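You operate a simulated robot arm through the tools that you are given. There is no shell and no other tool.

You run a simulated two-armed robot. Do the job below in one go: nothing can be reset, and whatever is moved stays where it is left.

JOB
Test the yellow connector at 500 V in the VOLTS socket, then switch off.

It is judged by the outcome, as a careful person would: the job done as asked, and still so three seconds after it is handed in. It fails if anything else is knocked over, pushed out of place, dropped, spilled or broken.

ROBOT AND FRAMES
Two 7-joint arms with three-finger grippers on one trunk that stands fixed in place. Base frame: the origin is at the foot of the trunk, x ahead of it, y to its left, z up; the work surface is at about z = 0.883. Lengths are in m, angles in rad, forces in N, time in s.
The left shoulder is at [0.07, 0.165, 1.188], the right one opposite. With the tool pointing down near the work surface each hand reaches from about 0.38 to 0.88 m from the base axis, measured 20 degrees to its own side. Payload 3.91 kg a hand.
Tool frame (each hand has its own): the origin (TCP) lies between the finger pads and is the grasp point; the fingertips stand 0.03 m ahead of it; z points along the fingers, y is the line along which they close. Largest opening 0.116 m; the body of the gripper starts 0.073 m behind the TCP.
Orientation is told as [roll, pitch, yaw] about the base's x, y, z axes, in that order, counted from this pose: with the fingers straight down and closing along the base's y, the tool's x points along the base's -x, its y along +y and its z along -z.

CONTROLS
- The arms move only by the tool move_arm. It takes "left_steps", "right_steps" or both (then of equal length, played together; a hand with none holds still); each is a list of rows, each a list of 3 entries, a list of its own where there are three numbers: the shift along the base's x, y, z in units of 50 mm (1.0 is 50 mm), then the turn, a rotation vector about the base's x, y, z in units of 4 degrees (1.0 is 4 degrees), then the closure, from 0 (fully open) to 1 (shut). In form: [[[dx, dy, dz], [wx, wy, wz], gripper], ...]. A call has 1 to 20 rows; each row shifts and turns the commanded pose from where the row before left it. A call with a number of a shift or a turn outside -1 to 1 is refused whole. Rows are played at 5 a second. More than 0.05 m and 0.15 rad between two rows, or a gripper value outside its range, and nothing of the call is played. A pose out of reach is approached as far as the arm can. The call stops where the force on the tool passes 40 N (or 10 N more than at its start, if that is more) or the arm is blocked; 0.2 s more then pass. The fingers move at their own pace (about 0.153 m/s each) and stop on an object; they squeeze with about 40 N. The grip force told is the motor's: it shows also when the fingers shut on nothing. Time passes only in rows, and 0.2 s behind the last, so rows that do not move let the fingers close. The reply holds the time, the measured pose of the TCP, the force on the tool along the base axes, the opening and the grip force, in the units named above and with some noise, with the torque about the TCP (base axes, N m) and any sound that the robot's microphone picked up.
- Cameras (640 x 400 px; columns grow to the right, rows downward): "scene" is now at [0.1388, -0.0074, 1.5043]; the picture's right is [-0.09, -1.00, 0.00], its down [-0.59, 0.05, -0.81] and it looks along [0.80, -0.07, -0.59] (base axes); focal length 313 px, centre (320, 200). "left" rides on the left gripper at [0.075, 0.017, -0.088] in its tool frame; the picture's right is [-0.22, 0.97, 0.00], its down [-0.70, -0.16, -0.70] and it looks along [-0.68, -0.16, 0.71] (tool axes); focal length 247 px, centre (320, 200). "right" rides on the right gripper at [0.052, 0.056, -0.088] in its tool frame; the picture's right is [-0.73, 0.68, 0.00], its down [-0.49, -0.52, -0.70] and it looks along [-0.48, -0.51, 0.71] (tool axes); focal length 247 px, centre (320, 200). There is no depth. A picture from a camera that has moved, and an enlarged one, comes with that camera's place and axes in the base frame and with its lens.
- camera(camera): a new picture of that camera. The clock stands still meanwhile.
- slide_trunk(by): slides the trunk up (or, below 0, down) by that many m; the arms and the scene camera ride with it, the base frame stays. It gives what a move gives, with no picture.
- pan_tilt(pan, tilt): turns the head with the scene camera to pan (to the left, within 1.501 rad either way) and tilt (down, from -0.506 to 1.204), counted from straight ahead of the robot. It gives what a move gives.
- zoom(camera, box): a new picture of the part [left, top, right, bottom] of that camera's present view, enlarged. The clock stands still meanwhile.
- job_done(): hands the job in; it is judged then, once.

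Nothing tells you positions but the pictures and the camera data. Unless the task says otherwise, let go and move clear before handing in.

The tools are called after "Request:" by a JSON object that holds its "api" and its "payload". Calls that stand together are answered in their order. move_arm: Moves the arms, as the interface text tells. Its arguments: {"type":"object","properties":{"left_steps":{"type":"array","items":{"type":"array"}},"right_steps":{"type":"array","items":{"type":"array"}}},"required":[]} The other tools are called the same way: slide_trunk (by) slides the trunk up or down; pan_tilt (pan, tilt) turns the head that bears the scene camera; camera (camera) takes a picture; zoom (camera, box) takes an enlarged picture of a part of a camera's view; job_done () hands the job in.

At the start:

```text
t: 0.0
left_tool_pos: [0.5487, 0.1736, 1.2028]
left_tcp_rot: [0.001, 0.001, 0.0]
left_wrist_force: [0.0, 0.9, -0.2]
left_ft_torque: [0.0, -0.02, 0.0]
left_opening: 0.116
left_grip_force: 0.1
right_tool_pos: [0.6312, -0.3103, 1.2387]
right_tcp_rot: [0.0, 0.001, 0.0]
right_wrist_force: [-0.5, 0.7, 0.1]
right_ft_torque: [0.01, -0.03, 0.02]
right_opening: 0.1159
right_grip_force: 0.2
trunk travel left (down, up): [-0.725, 0.115]
head pan, tilt: [-0.086, 0.632]
```

scene: 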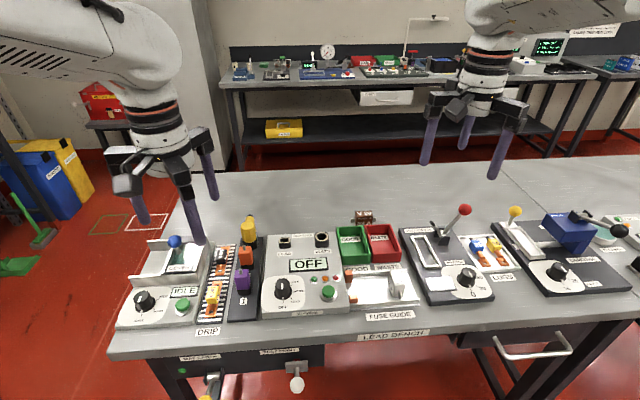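
right: 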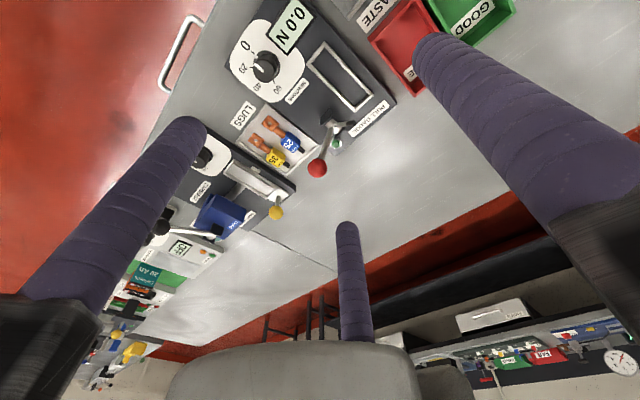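
left: 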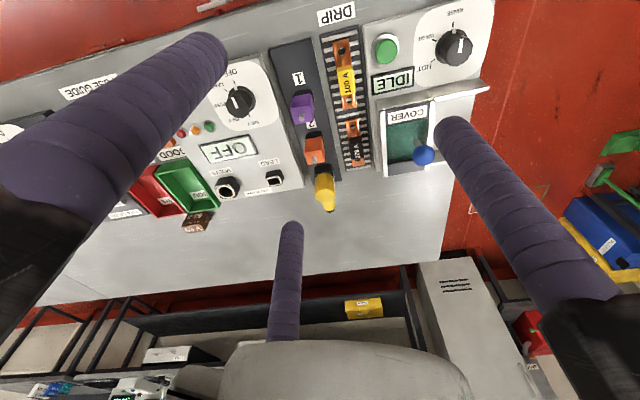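

The bench shows a tester with an OFF display, a knob, buttons and two sockets, and a dark rack next to it holding purple, orange and yellow connectors. I'll zoom in on these before planning any moves.

Request:
{"api": "zoom", "payload": {"camera": "scene", "box": [220, 200, 380, 330]}}

Request:
{"api": "zoom", "payload": {"camera": "left", "box": [180, 40, 380, 220]}}

Request:
{"api": "zoom", "payload": {"camera": "scene", "box": [110, 200, 270, 330]}}

```text
3.08 times, centred on (300, 265) of scene
camera zoom: at [0.1388, -0.0074, 1.5043], right [-0.09, -1.0, 0.0], down [-0.59, 0.05, -0.81], along [0.8, -0.07, -0.59], focal length 962 px, centre (382, 0)
```

zoom: 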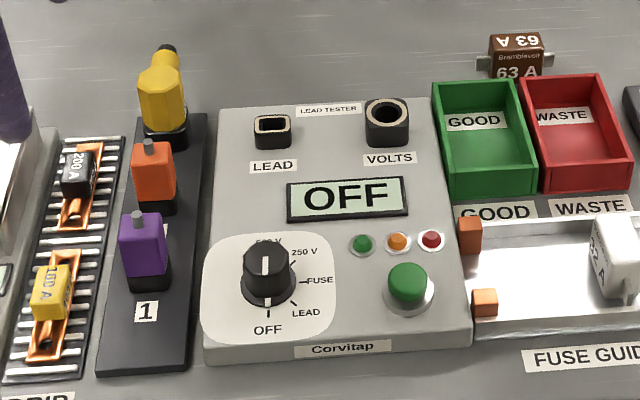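

```text
2.22 times, centred on (280, 130) of left
camera zoom: at [0.4745, 0.1923, 1.2897], right [0.22, 0.97, 0.0], down [0.7, -0.16, 0.7], along [0.68, -0.16, -0.71], focal length 549 px, centre (409, 356)
```

zoom: 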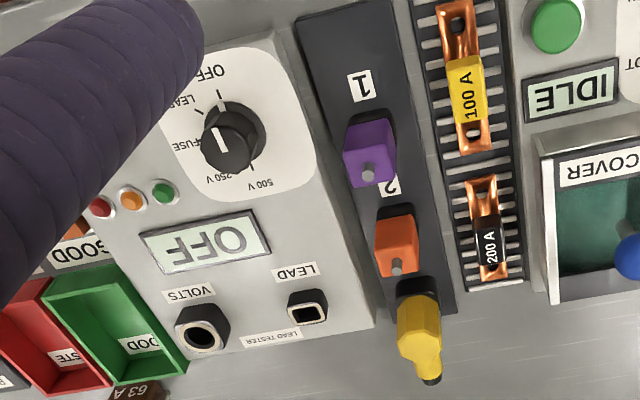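

```text
3.08 times, centred on (190, 265) of scene
camera zoom: at [0.1388, -0.0074, 1.5043], right [-0.09, -1.0, 0.0], down [-0.59, 0.05, -0.81], along [0.8, -0.07, -0.59], focal length 962 px, centre (720, 0)
```

zoom: 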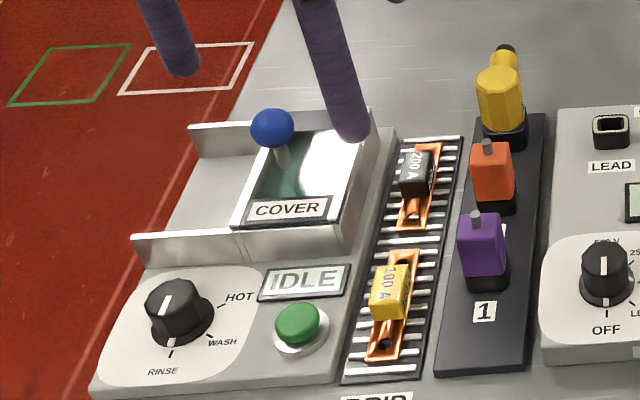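

The tester has a round VOLTS socket, and its knob runs OFF-LEAD-FUSE-250 V-500 V. The yellow connector stands at the back of the rack. The hands look different from what I expected, so I'll half-close them in free air to see how the fingers move.

Request:
{"api": "move_arm", "payload": {"left_steps": [[[0, 0, 0], [0, 0, 0], 0.6], [[0, 0, 0], [0, 0, 0], 0.6], [[0, 0, 0], [0, 0, 0], 0.6]], "right_steps": [[[0, 0, 0], [0, 0, 0], 1], [[0, 0, 0], [0, 0, 0], 1], [[0, 0, 0], [0, 0, 0], 1]]}}

Request:
{"api": "camera", "payload": {"camera": "scene"}}

Request:
{"api": "camera", "payload": {"camera": "left"}}

Request:
{"api": "camera", "payload": {"camera": "right"}}

```text
t: 0.8
left_tool_pos: [0.5487, 0.1749, 1.2026]
left_tcp_rot: [-0.002, -0.001, 0.001]
left_wrist_force: [-0.4, -0.6, 0.4]
left_ft_torque: [-0.02, 0.02, -0.02]
left_opening: 0.0466
left_grip_force: 0.1
right_tool_pos: [0.6309, -0.3106, 1.2399]
right_tcp_rot: [0.0, -0.002, 0.0]
right_wrist_force: [-0.1, -0.6, -0.3]
right_ft_torque: [-0.02, 0.02, 0.01]
right_opening: 0.0089
right_grip_force: 40.5
trunk travel left (down, up): [-0.725, 0.115]
head pan, tilt: [-0.086, 0.632]
```

```text
taken
camera scene: at [0.1387, -0.0074, 1.5043], right [-0.09, -1.0, 0.0], down [-0.59, 0.05, -0.81], along [0.8, -0.07, -0.59], focal length 313 px, centre (320, 200)
```

scene: 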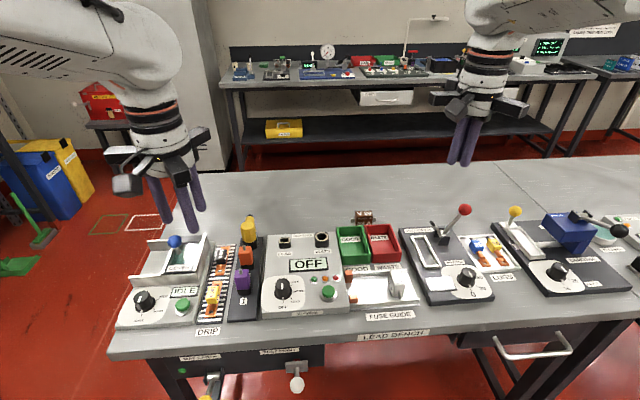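

```text
taken
camera left: at [0.4745, 0.1923, 1.2897], right [0.22, 0.97, 0.0], down [0.7, -0.16, 0.7], along [0.68, -0.16, -0.71], focal length 247 px, centre (320, 200)
```

left: 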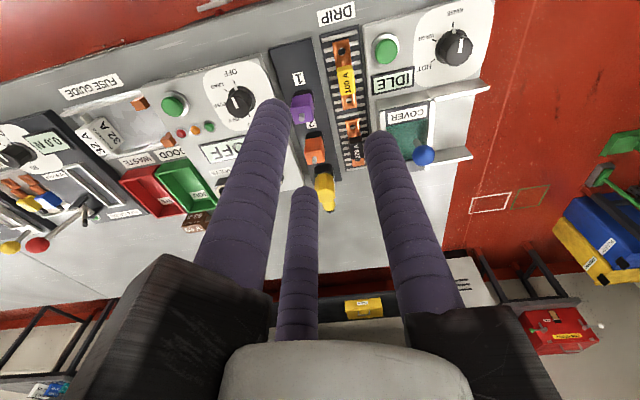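

```text
taken
camera right: at [0.5796, -0.2531, 1.328], right [0.73, 0.68, 0.0], down [0.49, -0.52, 0.7], along [0.48, -0.51, -0.71], focal length 247 px, centre (320, 200)
```

right: 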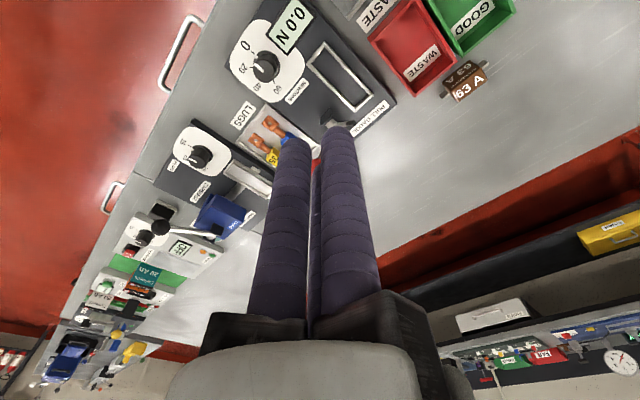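

Each hand appears to have one finger on the +y side and two on the -y side. I'll zoom in on both before deciding how to grasp.

Request:
{"api": "zoom", "payload": {"camera": "scene", "box": [90, 120, 250, 250]}}

Request:
{"api": "zoom", "payload": {"camera": "scene", "box": [400, 50, 560, 180]}}

Request:
{"api": "zoom", "payload": {"camera": "left", "box": [160, 80, 480, 340]}}

Request:
{"api": "zoom", "payload": {"camera": "right", "box": [180, 100, 460, 340]}}

```text
3.08 times, centred on (170, 185) of scene
camera zoom: at [0.1387, -0.0074, 1.5043], right [-0.09, -1.0, 0.0], down [-0.59, 0.05, -0.81], along [0.8, -0.07, -0.59], focal length 962 px, centre (782, 246)
```

zoom: 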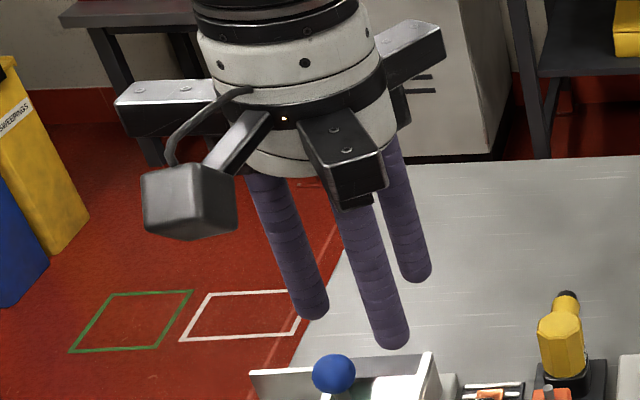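

```text
3.08 times, centred on (480, 115) of scene
camera zoom: at [0.1387, -0.0074, 1.5043], right [-0.09, -1.0, 0.0], down [-0.59, 0.05, -0.81], along [0.8, -0.07, -0.59], focal length 962 px, centre (-172, 462)
```

zoom: 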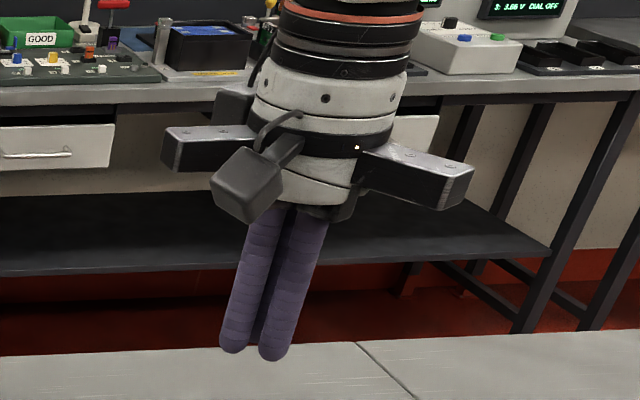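

```text
1.54 times, centred on (320, 210) of left
camera zoom: at [0.4745, 0.1923, 1.2897], right [0.22, 0.97, 0.0], down [0.7, -0.16, 0.7], along [0.68, -0.16, -0.71], focal length 380 px, centre (320, 185)
```

zoom: 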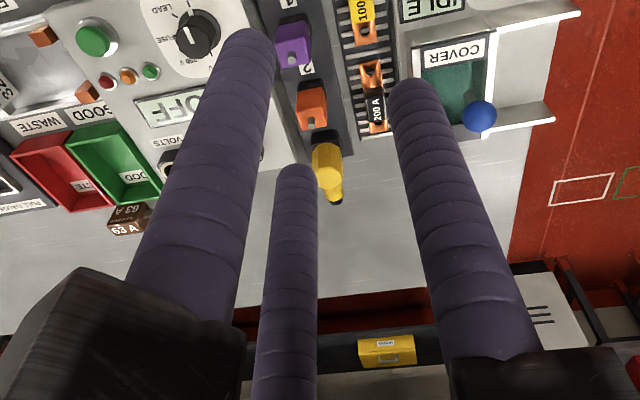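

```text
1.67 times, centred on (320, 220) of right
camera zoom: at [0.5796, -0.2531, 1.328], right [0.73, 0.68, 0.0], down [0.49, -0.52, 0.7], along [0.48, -0.51, -0.71], focal length 412 px, centre (320, 167)
```

zoom: 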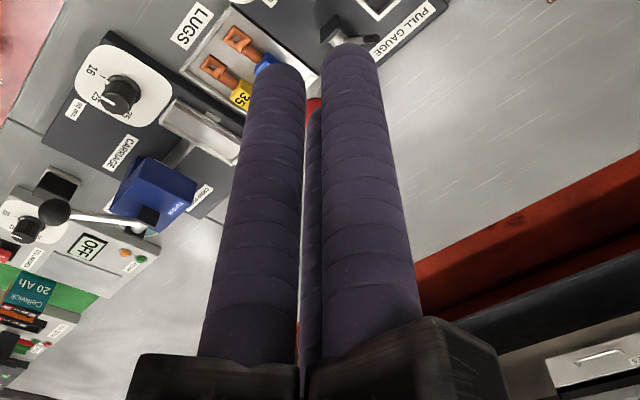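

The hands are three-jaw grippers whose fingers converge on the TCP. Next I'll zoom in tightly on the connectors, sockets and knob.

Request:
{"api": "zoom", "payload": {"camera": "scene", "box": [232, 208, 272, 233]}}

Request:
{"api": "zoom", "payload": {"camera": "scene", "box": [230, 230, 270, 320]}}

Request:
{"api": "zoom", "payload": {"camera": "scene", "box": [270, 225, 340, 265]}}

Request:
{"api": "zoom", "payload": {"camera": "scene", "box": [262, 265, 352, 321]}}

Request:
{"api": "zoom", "payload": {"camera": "left", "box": [270, 60, 370, 222]}}

```text
16.00 times, centred on (252, 220) of scene
camera zoom: at [0.1387, -0.0074, 1.5043], right [-0.09, -1.0, 0.0], down [-0.59, 0.05, -0.81], along [0.8, -0.07, -0.59], focal length 5004 px, centre (1408, -128)
```

zoom: 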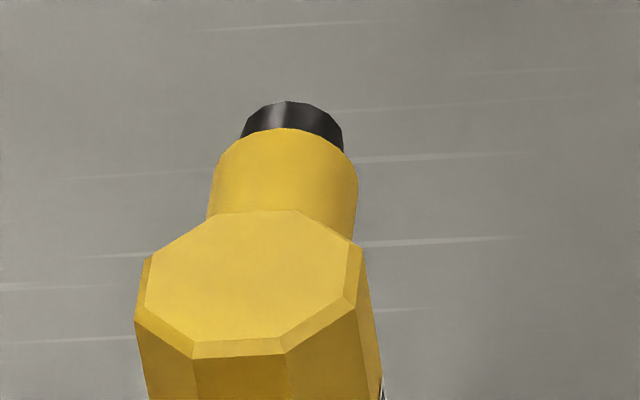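

```text
4.44 times, centred on (250, 275) of scene
camera zoom: at [0.1387, -0.0074, 1.5043], right [-0.09, -1.0, 0.0], down [-0.59, 0.05, -0.81], along [0.8, -0.07, -0.59], focal length 1390 px, centre (631, -133)
```

zoom: 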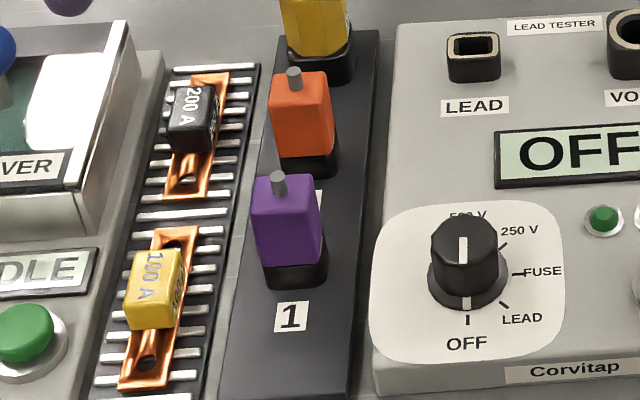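

```text
9.14 times, centred on (305, 245) of scene
camera zoom: at [0.1387, -0.0074, 1.5043], right [-0.09, -1.0, 0.0], down [-0.59, 0.05, -0.81], along [0.8, -0.07, -0.59], focal length 2860 px, centre (457, -211)
```

zoom: 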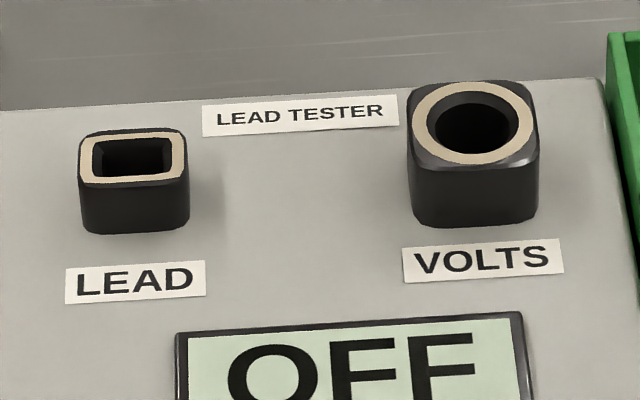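

```text
7.11 times, centred on (307, 293) of scene
camera zoom: at [0.1387, -0.0074, 1.5043], right [-0.09, -1.0, 0.0], down [-0.59, 0.05, -0.81], along [0.8, -0.07, -0.59], focal length 2224 px, centre (412, -461)
```

zoom: 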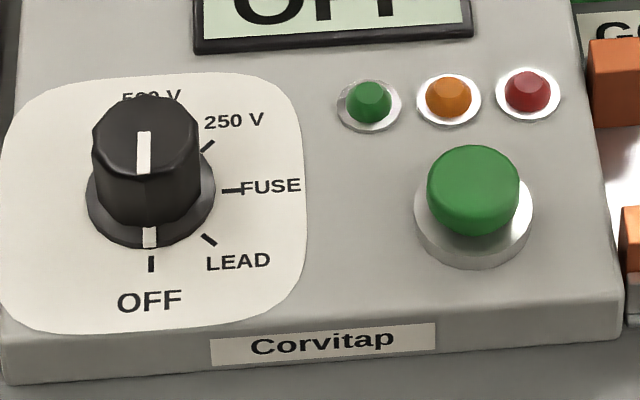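

```text
2.47 times, centred on (320, 141) of left
camera zoom: at [0.4745, 0.1923, 1.2897], right [0.22, 0.97, 0.0], down [0.7, -0.16, 0.7], along [0.68, -0.16, -0.71], focal length 610 px, centre (320, 346)
```

zoom: 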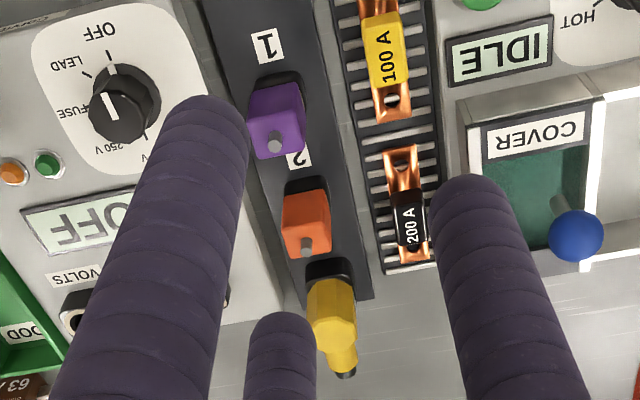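

The yellow connector is a right-angle plug in the rack slot near (0.777, 0.131), its top at about z 0.963 and its cable stub pointing +x. The VOLTS socket is near (0.758, -0.066, 0.925). I'll bring the left hand above the connector, yawed -30° so the fingers straddle the stub, and look closer.

Request:
{"api": "move_arm", "payload": {"left_steps": [[[0.57, -0.11, -0.256], [0, 0, -0.9375], 0.48], [[0.57, -0.11, -0.256], [0, 0, -0.9375], 0.48], [[0.57, -0.11, -0.256], [0, 0, -0.9375], 0.48], [[0.57, -0.11, -0.256], [0, 0, -0.9375], 0.48], [[0.57, -0.11, -0.256], [0, 0, -0.9375], 0.48], [[0.57, -0.11, -0.256], [0, 0, -0.9375], 0.48], [[0.57, -0.11, -0.256], [0, 0, -0.9375], 0.48], [[0.57, -0.11, -0.256], [0, 0, -0.9375], 0.48], [[0, 0, 0], [0, 0, 0], 0.48]]}}

Request:
{"api": "camera", "payload": {"camera": "left"}}

Request:
{"api": "camera", "payload": {"camera": "scene"}}

Request:
{"api": "camera", "payload": {"camera": "right"}}

```text
t: 2.8
left_tool_pos: [0.7778, 0.1319, 1.1007]
left_tcp_rot: [0.0, 0.001, -0.525]
left_wrist_force: [-1.0, -0.6, 0.6]
left_ft_torque: [-0.03, -0.02, -0.01]
left_opening: 0.0602
left_grip_force: 0.1
right_tool_pos: [0.6305, -0.3101, 1.2403]
right_tcp_rot: [0.0, -0.002, 0.001]
right_wrist_force: [-1.0, -0.4, 0.1]
right_ft_torque: [0.02, -0.02, -0.02]
right_opening: 0.009
right_grip_force: 39.8
trunk travel left (down, up): [-0.725, 0.115]
head pan, tilt: [-0.086, 0.632]
```

```text
taken
camera left: at [0.7214, 0.1851, 1.1887], right [0.68, 0.73, 0.0], down [0.52, -0.49, 0.7], along [0.51, -0.48, -0.71], focal length 247 px, centre (320, 200)
```

left: 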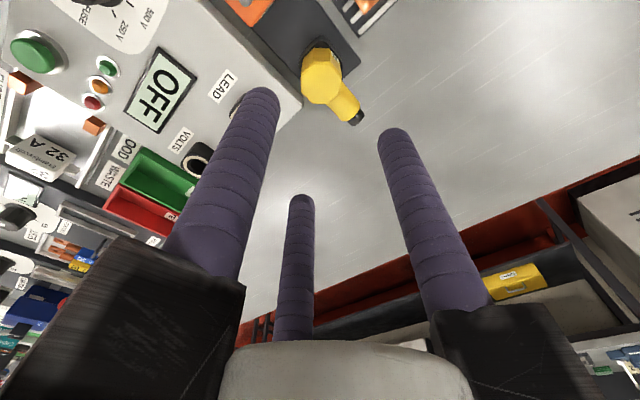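

```text
taken
camera scene: at [0.1375, -0.0072, 1.5045], right [-0.09, -1.0, 0.0], down [-0.59, 0.05, -0.81], along [0.8, -0.07, -0.59], focal length 313 px, centre (320, 200)
```

scene: 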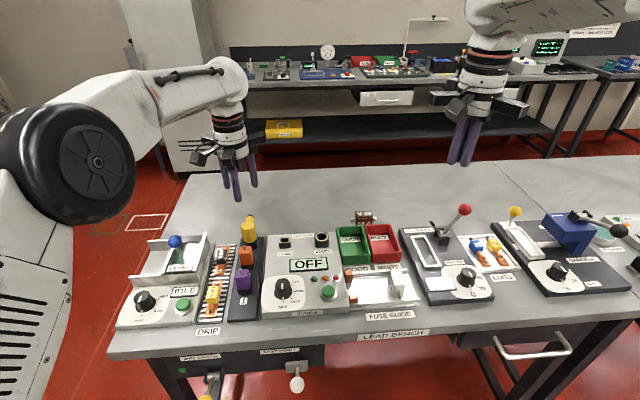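

```text
taken
camera right: at [0.5786, -0.2529, 1.3286], right [0.73, 0.68, 0.0], down [0.49, -0.52, 0.7], along [0.48, -0.51, -0.71], focal length 247 px, centre (320, 200)
```

right: 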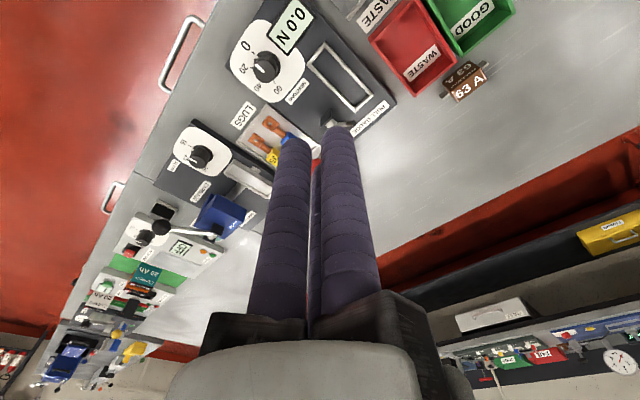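

The hand is above the connector. I'll zoom in on the connector and sockets from here to refine positions.

Request:
{"api": "zoom", "payload": {"camera": "left", "box": [280, 30, 380, 130]}}

Request:
{"api": "zoom", "payload": {"camera": "left", "box": [160, 60, 260, 200]}}

Request:
{"api": "zoom", "payload": {"camera": "scene", "box": [225, 205, 275, 265]}}

```text
4.00 times, centred on (330, 80) of left
camera zoom: at [0.7214, 0.1851, 1.1887], right [0.68, 0.73, 0.0], down [0.52, -0.49, 0.7], along [0.51, -0.48, -0.71], focal length 988 px, centre (280, 680)
```

zoom: 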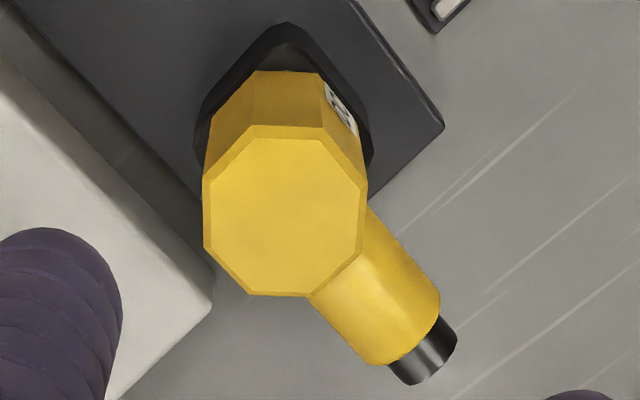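

```text
2.86 times, centred on (210, 130) of left
camera zoom: at [0.7214, 0.1851, 1.1887], right [0.68, 0.73, 0.0], down [0.52, -0.49, 0.7], along [0.51, -0.48, -0.71], focal length 706 px, centre (634, 400)
```

zoom: 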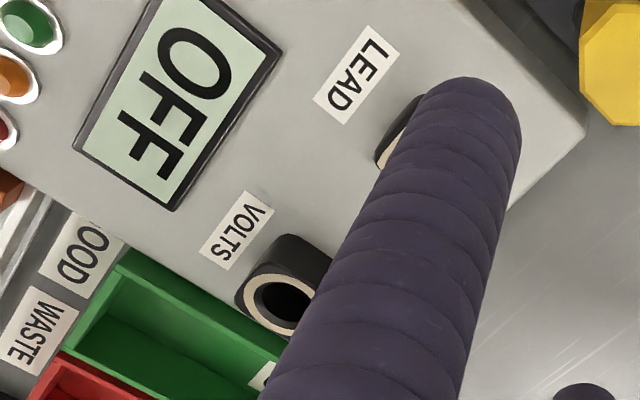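

```text
6.67 times, centred on (250, 235) of scene
camera zoom: at [0.1375, -0.0072, 1.5045], right [-0.09, -1.0, 0.0], down [-0.59, 0.05, -0.81], along [0.8, -0.07, -0.59], focal length 2085 px, centre (787, -33)
```

zoom: 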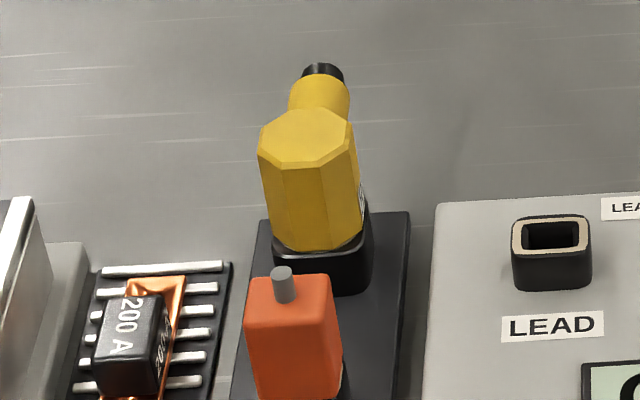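

Two views agree: the octagonal body is about 37 mm wide and centred near (0.781, 0.131), with its top at z≈0.958 and the collar top at z≈0.92. I'll come down to just above it and check alignment.

Request:
{"api": "move_arm", "payload": {"left_steps": [[[0.064, -0.02, -0.8], [0, 0, 0], 0.48], [[0, 0, -0.8], [0, 0, 0], 0.48], [[0, 0, 0], [0, 0, 0], 0.48]]}}

Request:
{"api": "camera", "payload": {"camera": "left"}}

Request:
{"api": "zoom", "payload": {"camera": "scene", "box": [205, 165, 295, 265]}}

```text
t: 3.6
left_tool_pos: [0.7793, 0.1307, 1.0215]
left_tcp_rot: [0.001, -0.001, -0.523]
left_wrist_force: [-0.4, -0.4, -0.1]
left_ft_torque: [0.0, -0.03, -0.03]
left_opening: 0.0602
left_grip_force: 0.0
right_tool_pos: [0.6301, -0.3107, 1.2399]
right_tcp_rot: [-0.001, -0.001, 0.002]
right_wrist_force: [0.7, 0.1, -0.3]
right_ft_torque: [0.02, -0.01, 0.01]
right_opening: 0.0088
right_grip_force: 40.1
trunk travel left (down, up): [-0.725, 0.115]
head pan, tilt: [-0.086, 0.632]
```

```text
taken
camera left: at [0.7235, 0.1841, 1.1099], right [0.68, 0.73, 0.0], down [0.52, -0.49, 0.7], along [0.51, -0.48, -0.71], focal length 247 px, centre (320, 200)
```

left: 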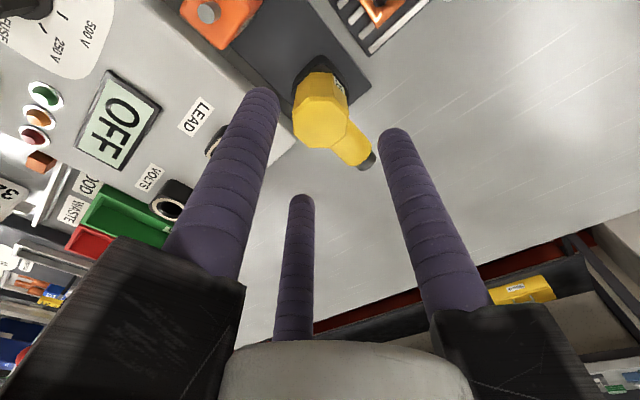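

```text
4.00 times, centred on (250, 215) of scene
camera zoom: at [0.138, -0.0076, 1.5044], right [-0.09, -1.0, 0.0], down [-0.59, 0.05, -0.81], along [0.8, -0.07, -0.59], focal length 1251 px, centre (600, 140)
```

zoom: 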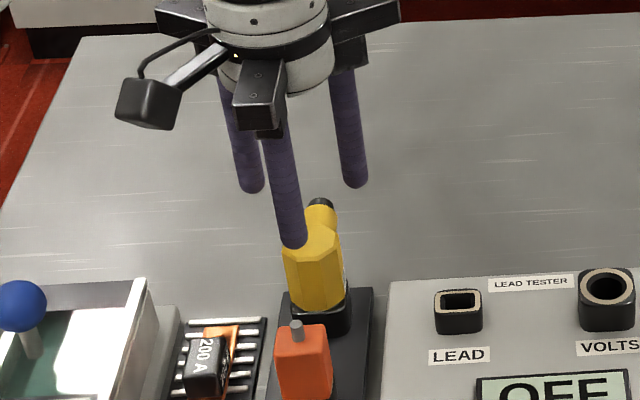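

The fingers straddle the connector with the stub between the two rear fingers. I'll zoom once more to fine-tune the centring.

Request:
{"api": "zoom", "payload": {"camera": "left", "box": [240, 60, 420, 220]}}

Request:
{"api": "zoom", "payload": {"camera": "left", "box": [280, 60, 390, 180]}}

```text
2.50 times, centred on (330, 140) of left
camera zoom: at [0.7235, 0.1841, 1.1099], right [0.68, 0.73, 0.0], down [0.52, -0.49, 0.7], along [0.51, -0.48, -0.71], focal length 617 px, centre (295, 350)
```

zoom: 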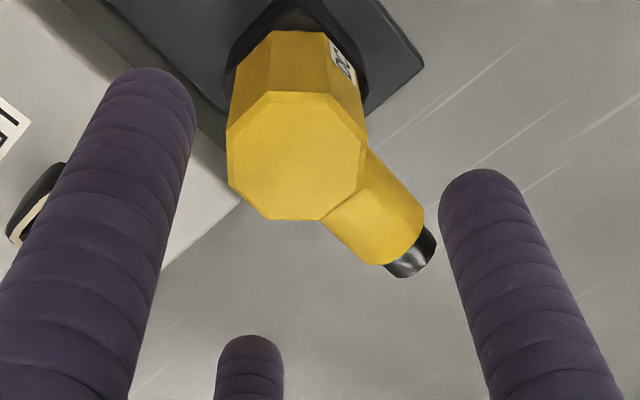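

```text
3.33 times, centred on (335, 120) of left
camera zoom: at [0.7235, 0.1841, 1.1099], right [0.68, 0.73, 0.0], down [0.52, -0.49, 0.7], along [0.51, -0.48, -0.71], focal length 823 px, centre (270, 467)
```

zoom: 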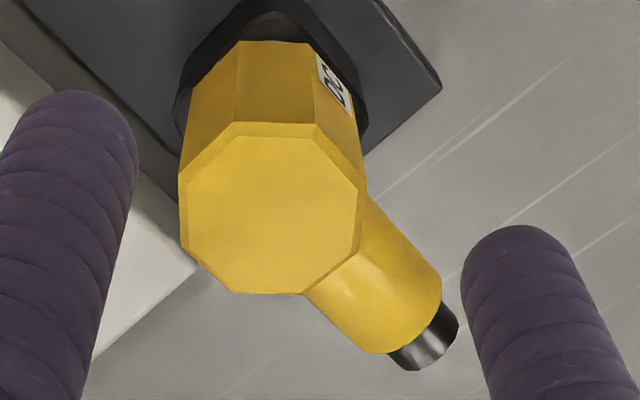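

Alignment is within about 2 mm. I'll descend so the fingertips sit just above the collar, then close on the body.

Request:
{"api": "move_arm", "payload": {"left_steps": [[[0.03, 0, -0.5], [0, 0, 0], 0.48], [[0, 0, -0.5], [0, 0, 0], 0.48], [[0, 0, -0.28], [0, 0, 0], 0.48], [[0, 0, 0], [0, 0, 0], 0.48]]}}

Request:
{"api": "zoom", "payload": {"camera": "left", "box": [220, 50, 440, 250]}}

Request:
{"api": "zoom", "payload": {"camera": "scene", "box": [215, 185, 295, 265]}}

```text
t: 4.6
left_tool_pos: [0.7814, 0.1301, 0.9547]
left_tcp_rot: [-0.001, 0.001, -0.52]
left_wrist_force: [-1.4, 0.1, 0.1]
left_ft_torque: [0.0, -0.03, 0.0]
left_opening: 0.0601
left_grip_force: 0.0
right_tool_pos: [0.6313, -0.311, 1.2386]
right_tcp_rot: [0.001, -0.001, 0.001]
right_wrist_force: [0.1, 0.0, -0.4]
right_ft_torque: [0.0, 0.01, 0.02]
right_opening: 0.009
right_grip_force: 40.0
trunk travel left (down, up): [-0.725, 0.115]
head pan, tilt: [-0.086, 0.632]
```

```text
2.00 times, centred on (330, 150) of left
camera zoom: at [0.7265, 0.1835, 1.0436], right [0.68, 0.73, 0.0], down [0.52, -0.49, 0.7], along [0.51, -0.48, -0.71], focal length 494 px, centre (300, 300)
```

zoom: 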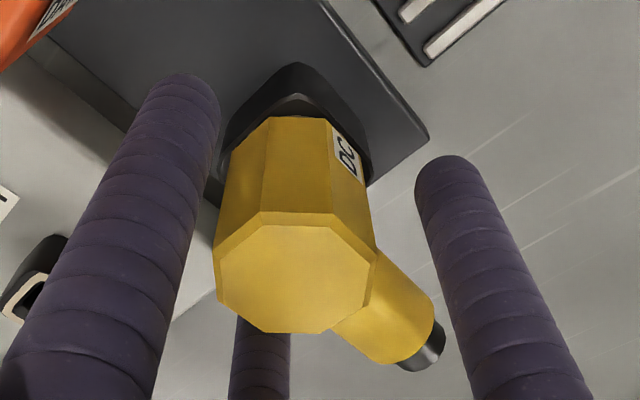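

```text
5.00 times, centred on (255, 225) of scene
camera zoom: at [0.1388, -0.0075, 1.5043], right [-0.09, -1.0, 0.0], down [-0.59, 0.05, -0.81], along [0.8, -0.07, -0.59], focal length 1564 px, centre (645, 75)
```

zoom: 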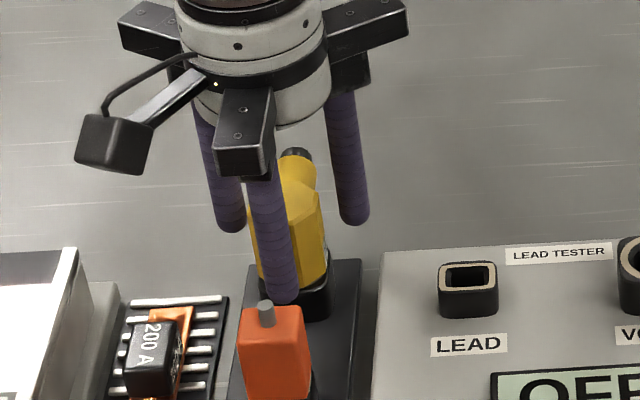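

The fingers surround the body cleanly without touching anything. Now I'll close.

Request:
{"api": "move_arm", "payload": {"left_steps": [[[0, 0, 0], [0, 0, 0], 0.6], [[0, 0, 0], [0, 0, 0], 0.7], [[0, 0, 0], [0, 0, 0], 1], [[0, 0, 0], [0, 0, 0], 1], [[0, 0, 0], [0, 0, 0], 1]]}}

Request:
{"api": "zoom", "payload": {"camera": "left", "box": [220, 50, 440, 250]}}

Request:
{"api": "zoom", "payload": {"camera": "scene", "box": [215, 185, 295, 265]}}

```text
t: 5.8
left_tool_pos: [0.7809, 0.13, 0.9557]
left_tcp_rot: [-0.001, -0.001, -0.524]
left_wrist_force: [-2.0, 1.2, -0.2]
left_ft_torque: [0.06, 0.09, 0.0]
left_opening: 0.0364
left_grip_force: 39.7
right_tool_pos: [0.631, -0.3108, 1.2409]
right_tcp_rot: [0.0, 0.0, -0.001]
right_wrist_force: [0.2, -0.6, -0.5]
right_ft_torque: [-0.05, 0.0, 0.0]
right_opening: 0.009
right_grip_force: 39.7
trunk travel left (down, up): [-0.725, 0.115]
head pan, tilt: [-0.086, 0.632]
```

```text
2.00 times, centred on (330, 150) of left
camera zoom: at [0.7262, 0.1836, 1.0436], right [0.68, 0.73, 0.0], down [0.52, -0.49, 0.7], along [0.51, -0.48, -0.71], focal length 494 px, centre (300, 300)
```

zoom: 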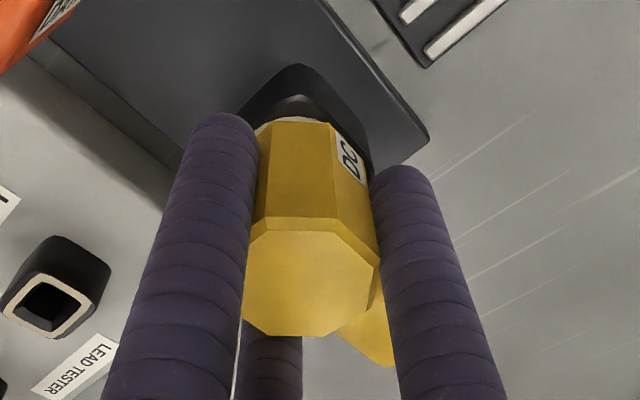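

```text
5.00 times, centred on (255, 225) of scene
camera zoom: at [0.1386, -0.0073, 1.5043], right [-0.09, -1.0, 0.0], down [-0.59, 0.05, -0.81], along [0.8, -0.07, -0.59], focal length 1564 px, centre (645, 75)
```

zoom: 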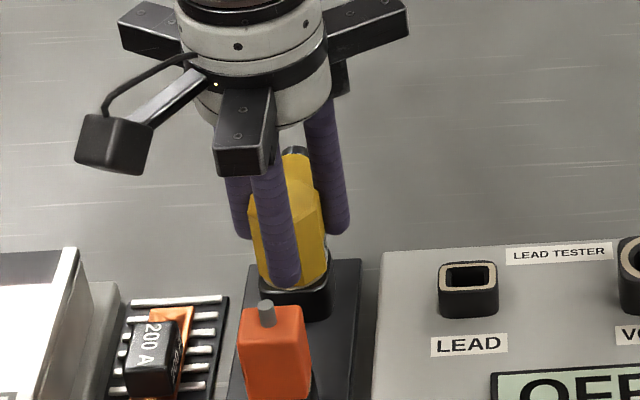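

The body is gripped at an opening of 36.4 mm. Now I'll lift straight up and watch the force.

Request:
{"api": "move_arm", "payload": {"left_steps": [[[0, 0, 0.2], [0, 0, 0], 1], [[0, 0, 0.3], [0, 0, 0], 1], [[0, 0, 0.4], [0, 0, 0], 1], [[0, 0, 0.5], [0, 0, 0], 1], [[0, 0, 0.5], [0, 0, 0], 1], [[0, 0, 0], [0, 0, 0], 1]]}}

Request:
{"api": "camera", "payload": {"camera": "left"}}

Request:
{"api": "zoom", "payload": {"camera": "scene", "box": [205, 145, 305, 245]}}

```text
t: 7.2
left_tool_pos: [0.7837, 0.1318, 1.0482]
left_tcp_rot: [0.0, 0.0, -0.522]
left_wrist_force: [-1.1, 0.4, -1.5]
left_ft_torque: [-0.01, 0.02, 0.02]
left_opening: 0.0365
left_grip_force: 39.6
right_tool_pos: [0.6317, -0.3103, 1.2391]
right_tcp_rot: [0.0, -0.001, -0.001]
right_wrist_force: [0.4, -0.2, 0.5]
right_ft_torque: [-0.01, 0.02, 0.0]
right_opening: 0.009
right_grip_force: 40.2
trunk travel left (down, up): [-0.725, 0.115]
head pan, tilt: [-0.086, 0.632]
```

```text
taken
camera left: at [0.728, 0.1844, 1.1373], right [0.68, 0.73, 0.0], down [0.52, -0.49, 0.7], along [0.51, -0.48, -0.71], focal length 247 px, centre (320, 200)
```

left: 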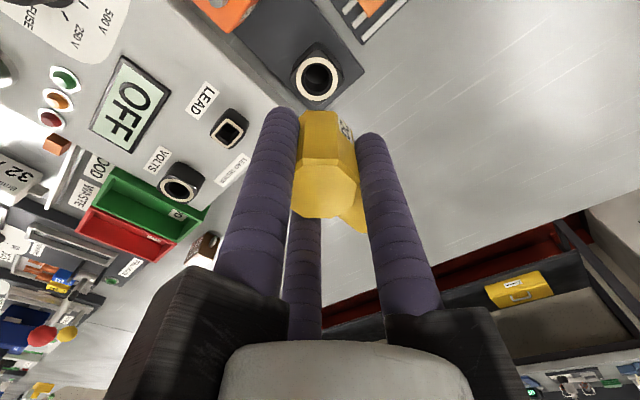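

```text
4.00 times, centred on (255, 195) of scene
camera zoom: at [0.1399, -0.0073, 1.5042], right [-0.09, -1.0, 0.0], down [-0.59, 0.05, -0.81], along [0.8, -0.07, -0.59], focal length 1251 px, centre (580, 220)
```

zoom: 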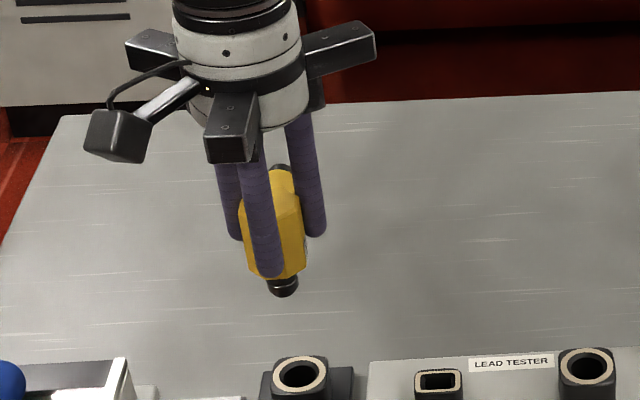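

The connector is out, with a round pin underneath, and the rack socket looks the same as VOLTS. I'll measure both holes from the same camera so the error cancels.

Request:
{"api": "zoom", "payload": {"camera": "left", "box": [277, 30, 357, 120]}}

Request:
{"api": "zoom", "payload": {"camera": "left", "box": [140, 100, 270, 220]}}

Request:
{"api": "zoom", "payload": {"camera": "scene", "box": [235, 200, 345, 270]}}

Request:
{"api": "zoom", "payload": {"camera": "scene", "box": [255, 200, 295, 226]}}

```text
4.44 times, centred on (317, 75) of left
camera zoom: at [0.728, 0.1844, 1.1373], right [0.68, 0.73, 0.0], down [0.52, -0.49, 0.7], along [0.51, -0.48, -0.71], focal length 1098 px, centre (333, 756)
```

zoom: 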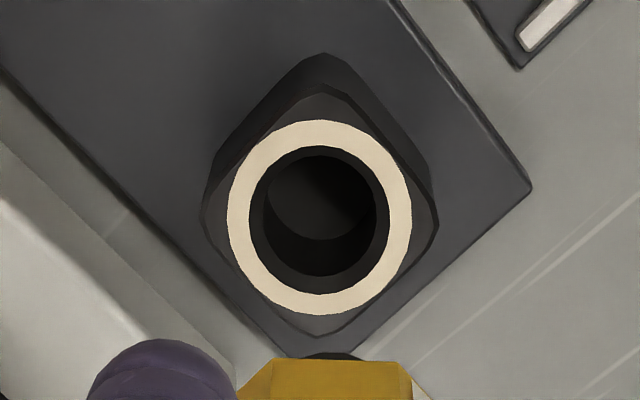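

```text
3.33 times, centred on (205, 160) of left
camera zoom: at [0.728, 0.1844, 1.1373], right [0.68, 0.73, 0.0], down [0.52, -0.49, 0.7], along [0.51, -0.48, -0.71], focal length 823 px, centre (703, 333)
```

zoom: 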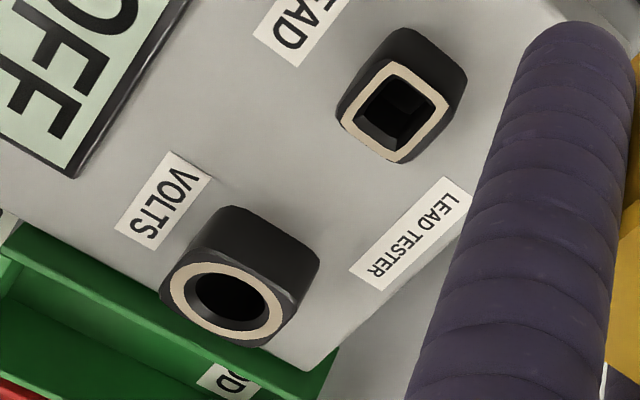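

```text
5.71 times, centred on (290, 235) of scene
camera zoom: at [0.1399, -0.0073, 1.5042], right [-0.09, -1.0, 0.0], down [-0.59, 0.05, -0.81], along [0.8, -0.07, -0.59], focal length 1787 px, centre (491, 0)
```

zoom: 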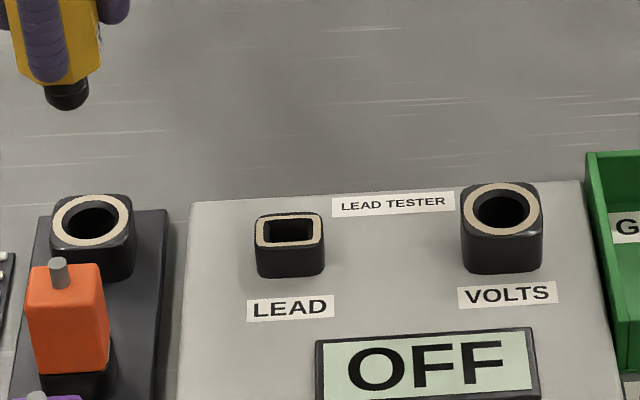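

```text
15.38 times, centred on (275, 213) of scene
camera zoom: at [0.1399, -0.0073, 1.5042], right [-0.09, -1.0, 0.0], down [-0.59, 0.05, -0.81], along [0.8, -0.07, -0.59], focal length 4812 px, centre (1012, 0)
```

zoom: 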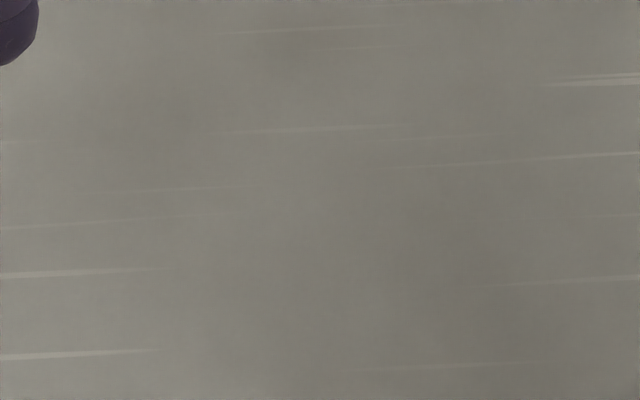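

VOLTS triangulates to about (0.756, -0.065, 0.928), roughly 15 mm higher than the rack socket. I'll carry the connector across at this height and stop above the socket.

Request:
{"api": "move_arm", "payload": {"left_steps": [[[-0.102, -0.78, 0], [0, 0, 0], 1], [[-0.102, -0.78, 0], [0, 0, 0], 1], [[-0.102, -0.78, 0], [0, 0, 0], 1], [[-0.102, -0.78, 0], [0, 0, 0], 1], [[-0.102, -0.78, 0], [0, 0, 0], 1], [[0, 0, 0], [0, 0, 0], 1], [[0, 0, 0], [0, 0, 0], 1]]}}

Request:
{"api": "camera", "payload": {"camera": "left"}}

Request:
{"api": "zoom", "payload": {"camera": "scene", "box": [270, 160, 370, 260]}}

Request:
{"api": "camera", "payload": {"camera": "right"}}

```text
t: 8.8
left_tool_pos: [0.7547, -0.0647, 1.0481]
left_tcp_rot: [0.0, 0.0, -0.524]
left_wrist_force: [0.8, -0.9, -1.5]
left_ft_torque: [-0.02, 0.02, 0.01]
left_opening: 0.0361
left_grip_force: 39.9
right_tool_pos: [0.6315, -0.3099, 1.2395]
right_tcp_rot: [0.0, 0.0, 0.0]
right_wrist_force: [-0.1, 0.3, -0.2]
right_ft_torque: [0.01, -0.01, 0.01]
right_opening: 0.0092
right_grip_force: 39.9
trunk travel left (down, up): [-0.725, 0.115]
head pan, tilt: [-0.086, 0.632]
```

```text
taken
camera left: at [0.6997, -0.0121, 1.1363], right [0.68, 0.73, 0.0], down [0.52, -0.49, 0.7], along [0.51, -0.48, -0.71], focal length 247 px, centre (320, 200)
```

left: 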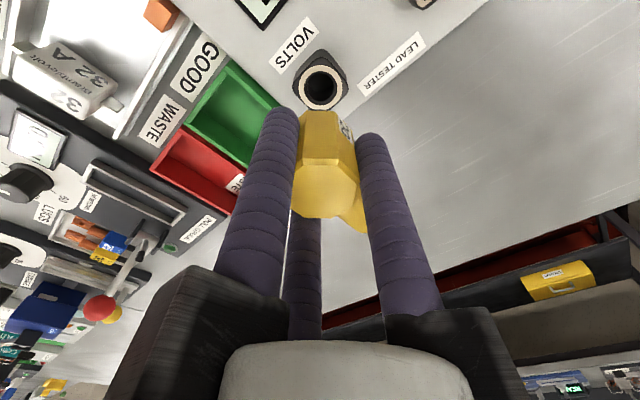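

```text
4.00 times, centred on (320, 210) of scene
camera zoom: at [0.139, -0.0077, 1.5043], right [-0.09, -1.0, 0.0], down [-0.59, 0.05, -0.81], along [0.8, -0.07, -0.59], focal length 1251 px, centre (320, 160)
```

zoom: 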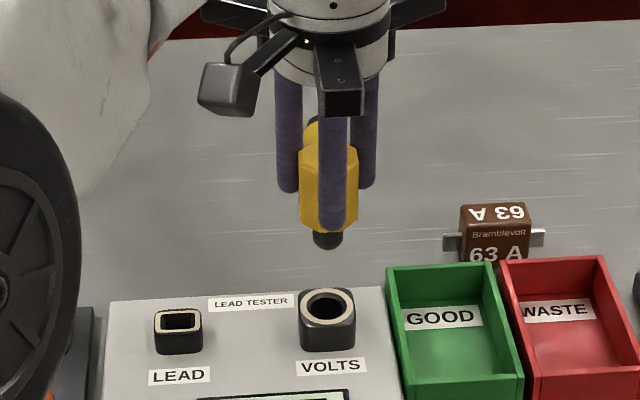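

```text
taken
camera right: at [0.5799, -0.2533, 1.3278], right [0.73, 0.68, 0.0], down [0.49, -0.52, 0.7], along [0.48, -0.51, -0.71], focal length 247 px, centre (320, 200)
```

right: 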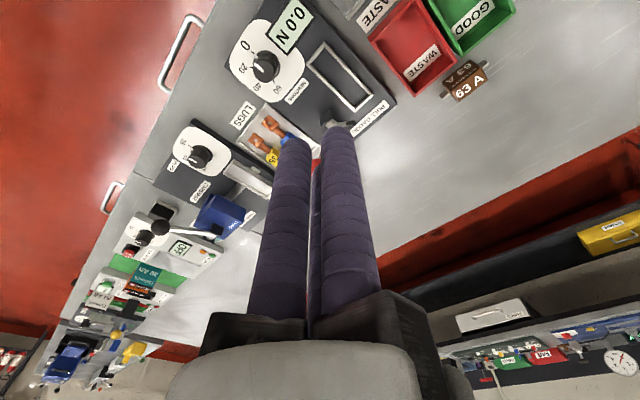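

The connector hovers over VOLTS. I'll zoom in on the hole and pin for fine alignment.

Request:
{"api": "zoom", "payload": {"camera": "left", "box": [280, 40, 360, 130]}}

Request:
{"api": "zoom", "payload": {"camera": "scene", "box": [295, 190, 355, 250]}}

```text
4.44 times, centred on (320, 85) of left
camera zoom: at [0.6997, -0.0121, 1.1363], right [0.68, 0.73, 0.0], down [0.52, -0.49, 0.7], along [0.51, -0.48, -0.71], focal length 1098 px, centre (320, 711)
```

zoom: 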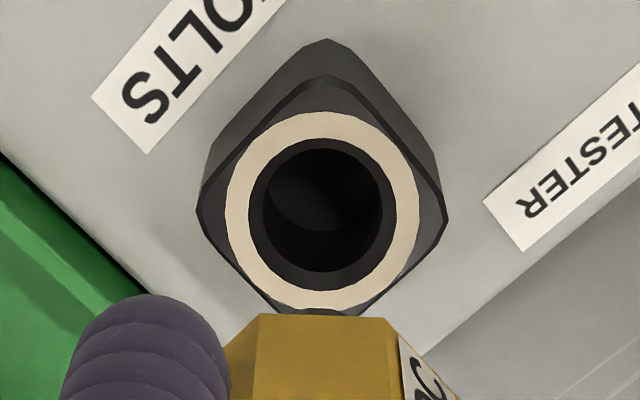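

```text
6.67 times, centred on (325, 220) of scene
camera zoom: at [0.139, -0.0077, 1.5043], right [-0.09, -1.0, 0.0], down [-0.59, 0.05, -0.81], along [0.8, -0.07, -0.59], focal length 2085 px, centre (287, 67)
```

zoom: 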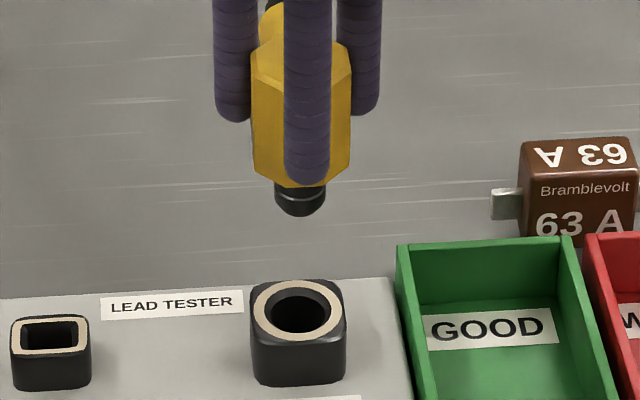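

Pin and hole line up to within about 1 mm in both views. I'll lower to just above the socket mouth and check again.

Request:
{"api": "move_arm", "payload": {"left_steps": [[[0, 0, -0.4], [0, 0, 0], 1], [[0, 0, -0.4], [0, 0, 0], 1], [[0, 0, -0.2], [0, 0, 0], 1], [[0, 0, 0], [0, 0, 0], 1], [[0, 0, 0], [0, 0, 0], 1]]}}

Request:
{"api": "zoom", "payload": {"camera": "scene", "box": [300, 200, 350, 250]}}

Request:
{"api": "zoom", "payload": {"camera": "left", "box": [280, 40, 370, 150]}}

```text
t: 10.0
left_tool_pos: [0.7556, -0.0655, 0.9982]
left_tcp_rot: [0.001, -0.001, -0.524]
left_wrist_force: [-0.2, 0.0, -1.7]
left_ft_torque: [-0.01, 0.05, 0.02]
left_opening: 0.0362
left_grip_force: 39.9
right_tool_pos: [0.6314, -0.311, 1.239]
right_tcp_rot: [0.0, 0.0, 0.001]
right_wrist_force: [0.0, 0.2, -0.2]
right_ft_torque: [0.0, 0.01, -0.02]
right_opening: 0.0091
right_grip_force: 40.1
trunk travel left (down, up): [-0.725, 0.115]
head pan, tilt: [-0.086, 0.632]
```

```text
8.00 times, centred on (325, 225) of scene
camera zoom: at [0.1392, -0.0077, 1.5043], right [-0.09, -1.0, 0.0], down [-0.59, 0.05, -0.81], along [0.8, -0.07, -0.59], focal length 2502 px, centre (280, 0)
```

zoom: 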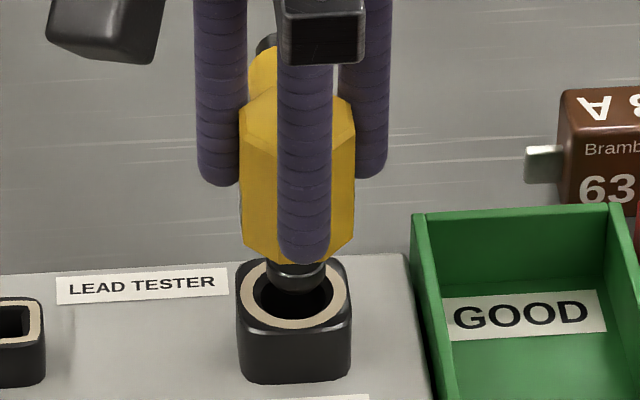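

```text
3.64 times, centred on (325, 95) of left
camera zoom: at [0.6998, -0.0123, 1.0865], right [0.68, 0.73, 0.0], down [0.52, -0.49, 0.7], along [0.51, -0.48, -0.71], focal length 898 px, centre (302, 582)
```

zoom: 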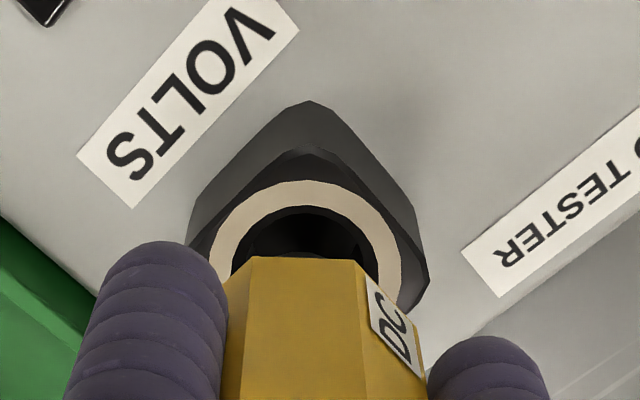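

Pin and hole are concentric to within about a millimetre, so I'll lower in small steps and watch the forces.

Request:
{"api": "move_arm", "payload": {"left_steps": [[[0, 0, -0.1], [0, 0, 0], 1], [[0, 0, -0.08], [0, 0, 0], 1], [[0, 0, -0.08], [0, 0, 0], 1], [[0, 0, 0], [0, 0, 0], 1]]}}

Request:
{"api": "zoom", "payload": {"camera": "scene", "box": [300, 200, 350, 250]}}

```text
t: 11.0
left_tool_pos: [0.7553, -0.0664, 0.9867]
left_tcp_rot: [-0.001, -0.001, -0.524]
left_wrist_force: [0.2, 0.4, -0.9]
left_ft_torque: [0.01, 0.01, 0.0]
left_opening: 0.0362
left_grip_force: 39.7
right_tool_pos: [0.6307, -0.3117, 1.2394]
right_tcp_rot: [0.0, 0.0, 0.0]
right_wrist_force: [-0.6, -0.1, -0.7]
right_ft_torque: [0.0, 0.0, -0.01]
right_opening: 0.0088
right_grip_force: 40.2
trunk travel left (down, up): [-0.725, 0.115]
head pan, tilt: [-0.086, 0.632]
```

```text
8.00 times, centred on (325, 225) of scene
camera zoom: at [0.1391, -0.0076, 1.5043], right [-0.09, -1.0, 0.0], down [-0.59, 0.05, -0.81], along [0.8, -0.07, -0.59], focal length 2502 px, centre (280, 0)
```

zoom: 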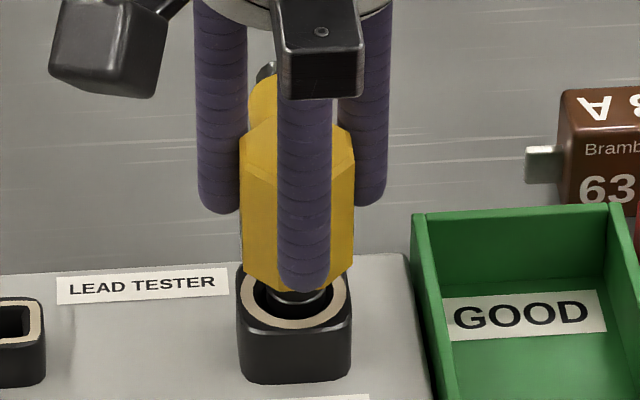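

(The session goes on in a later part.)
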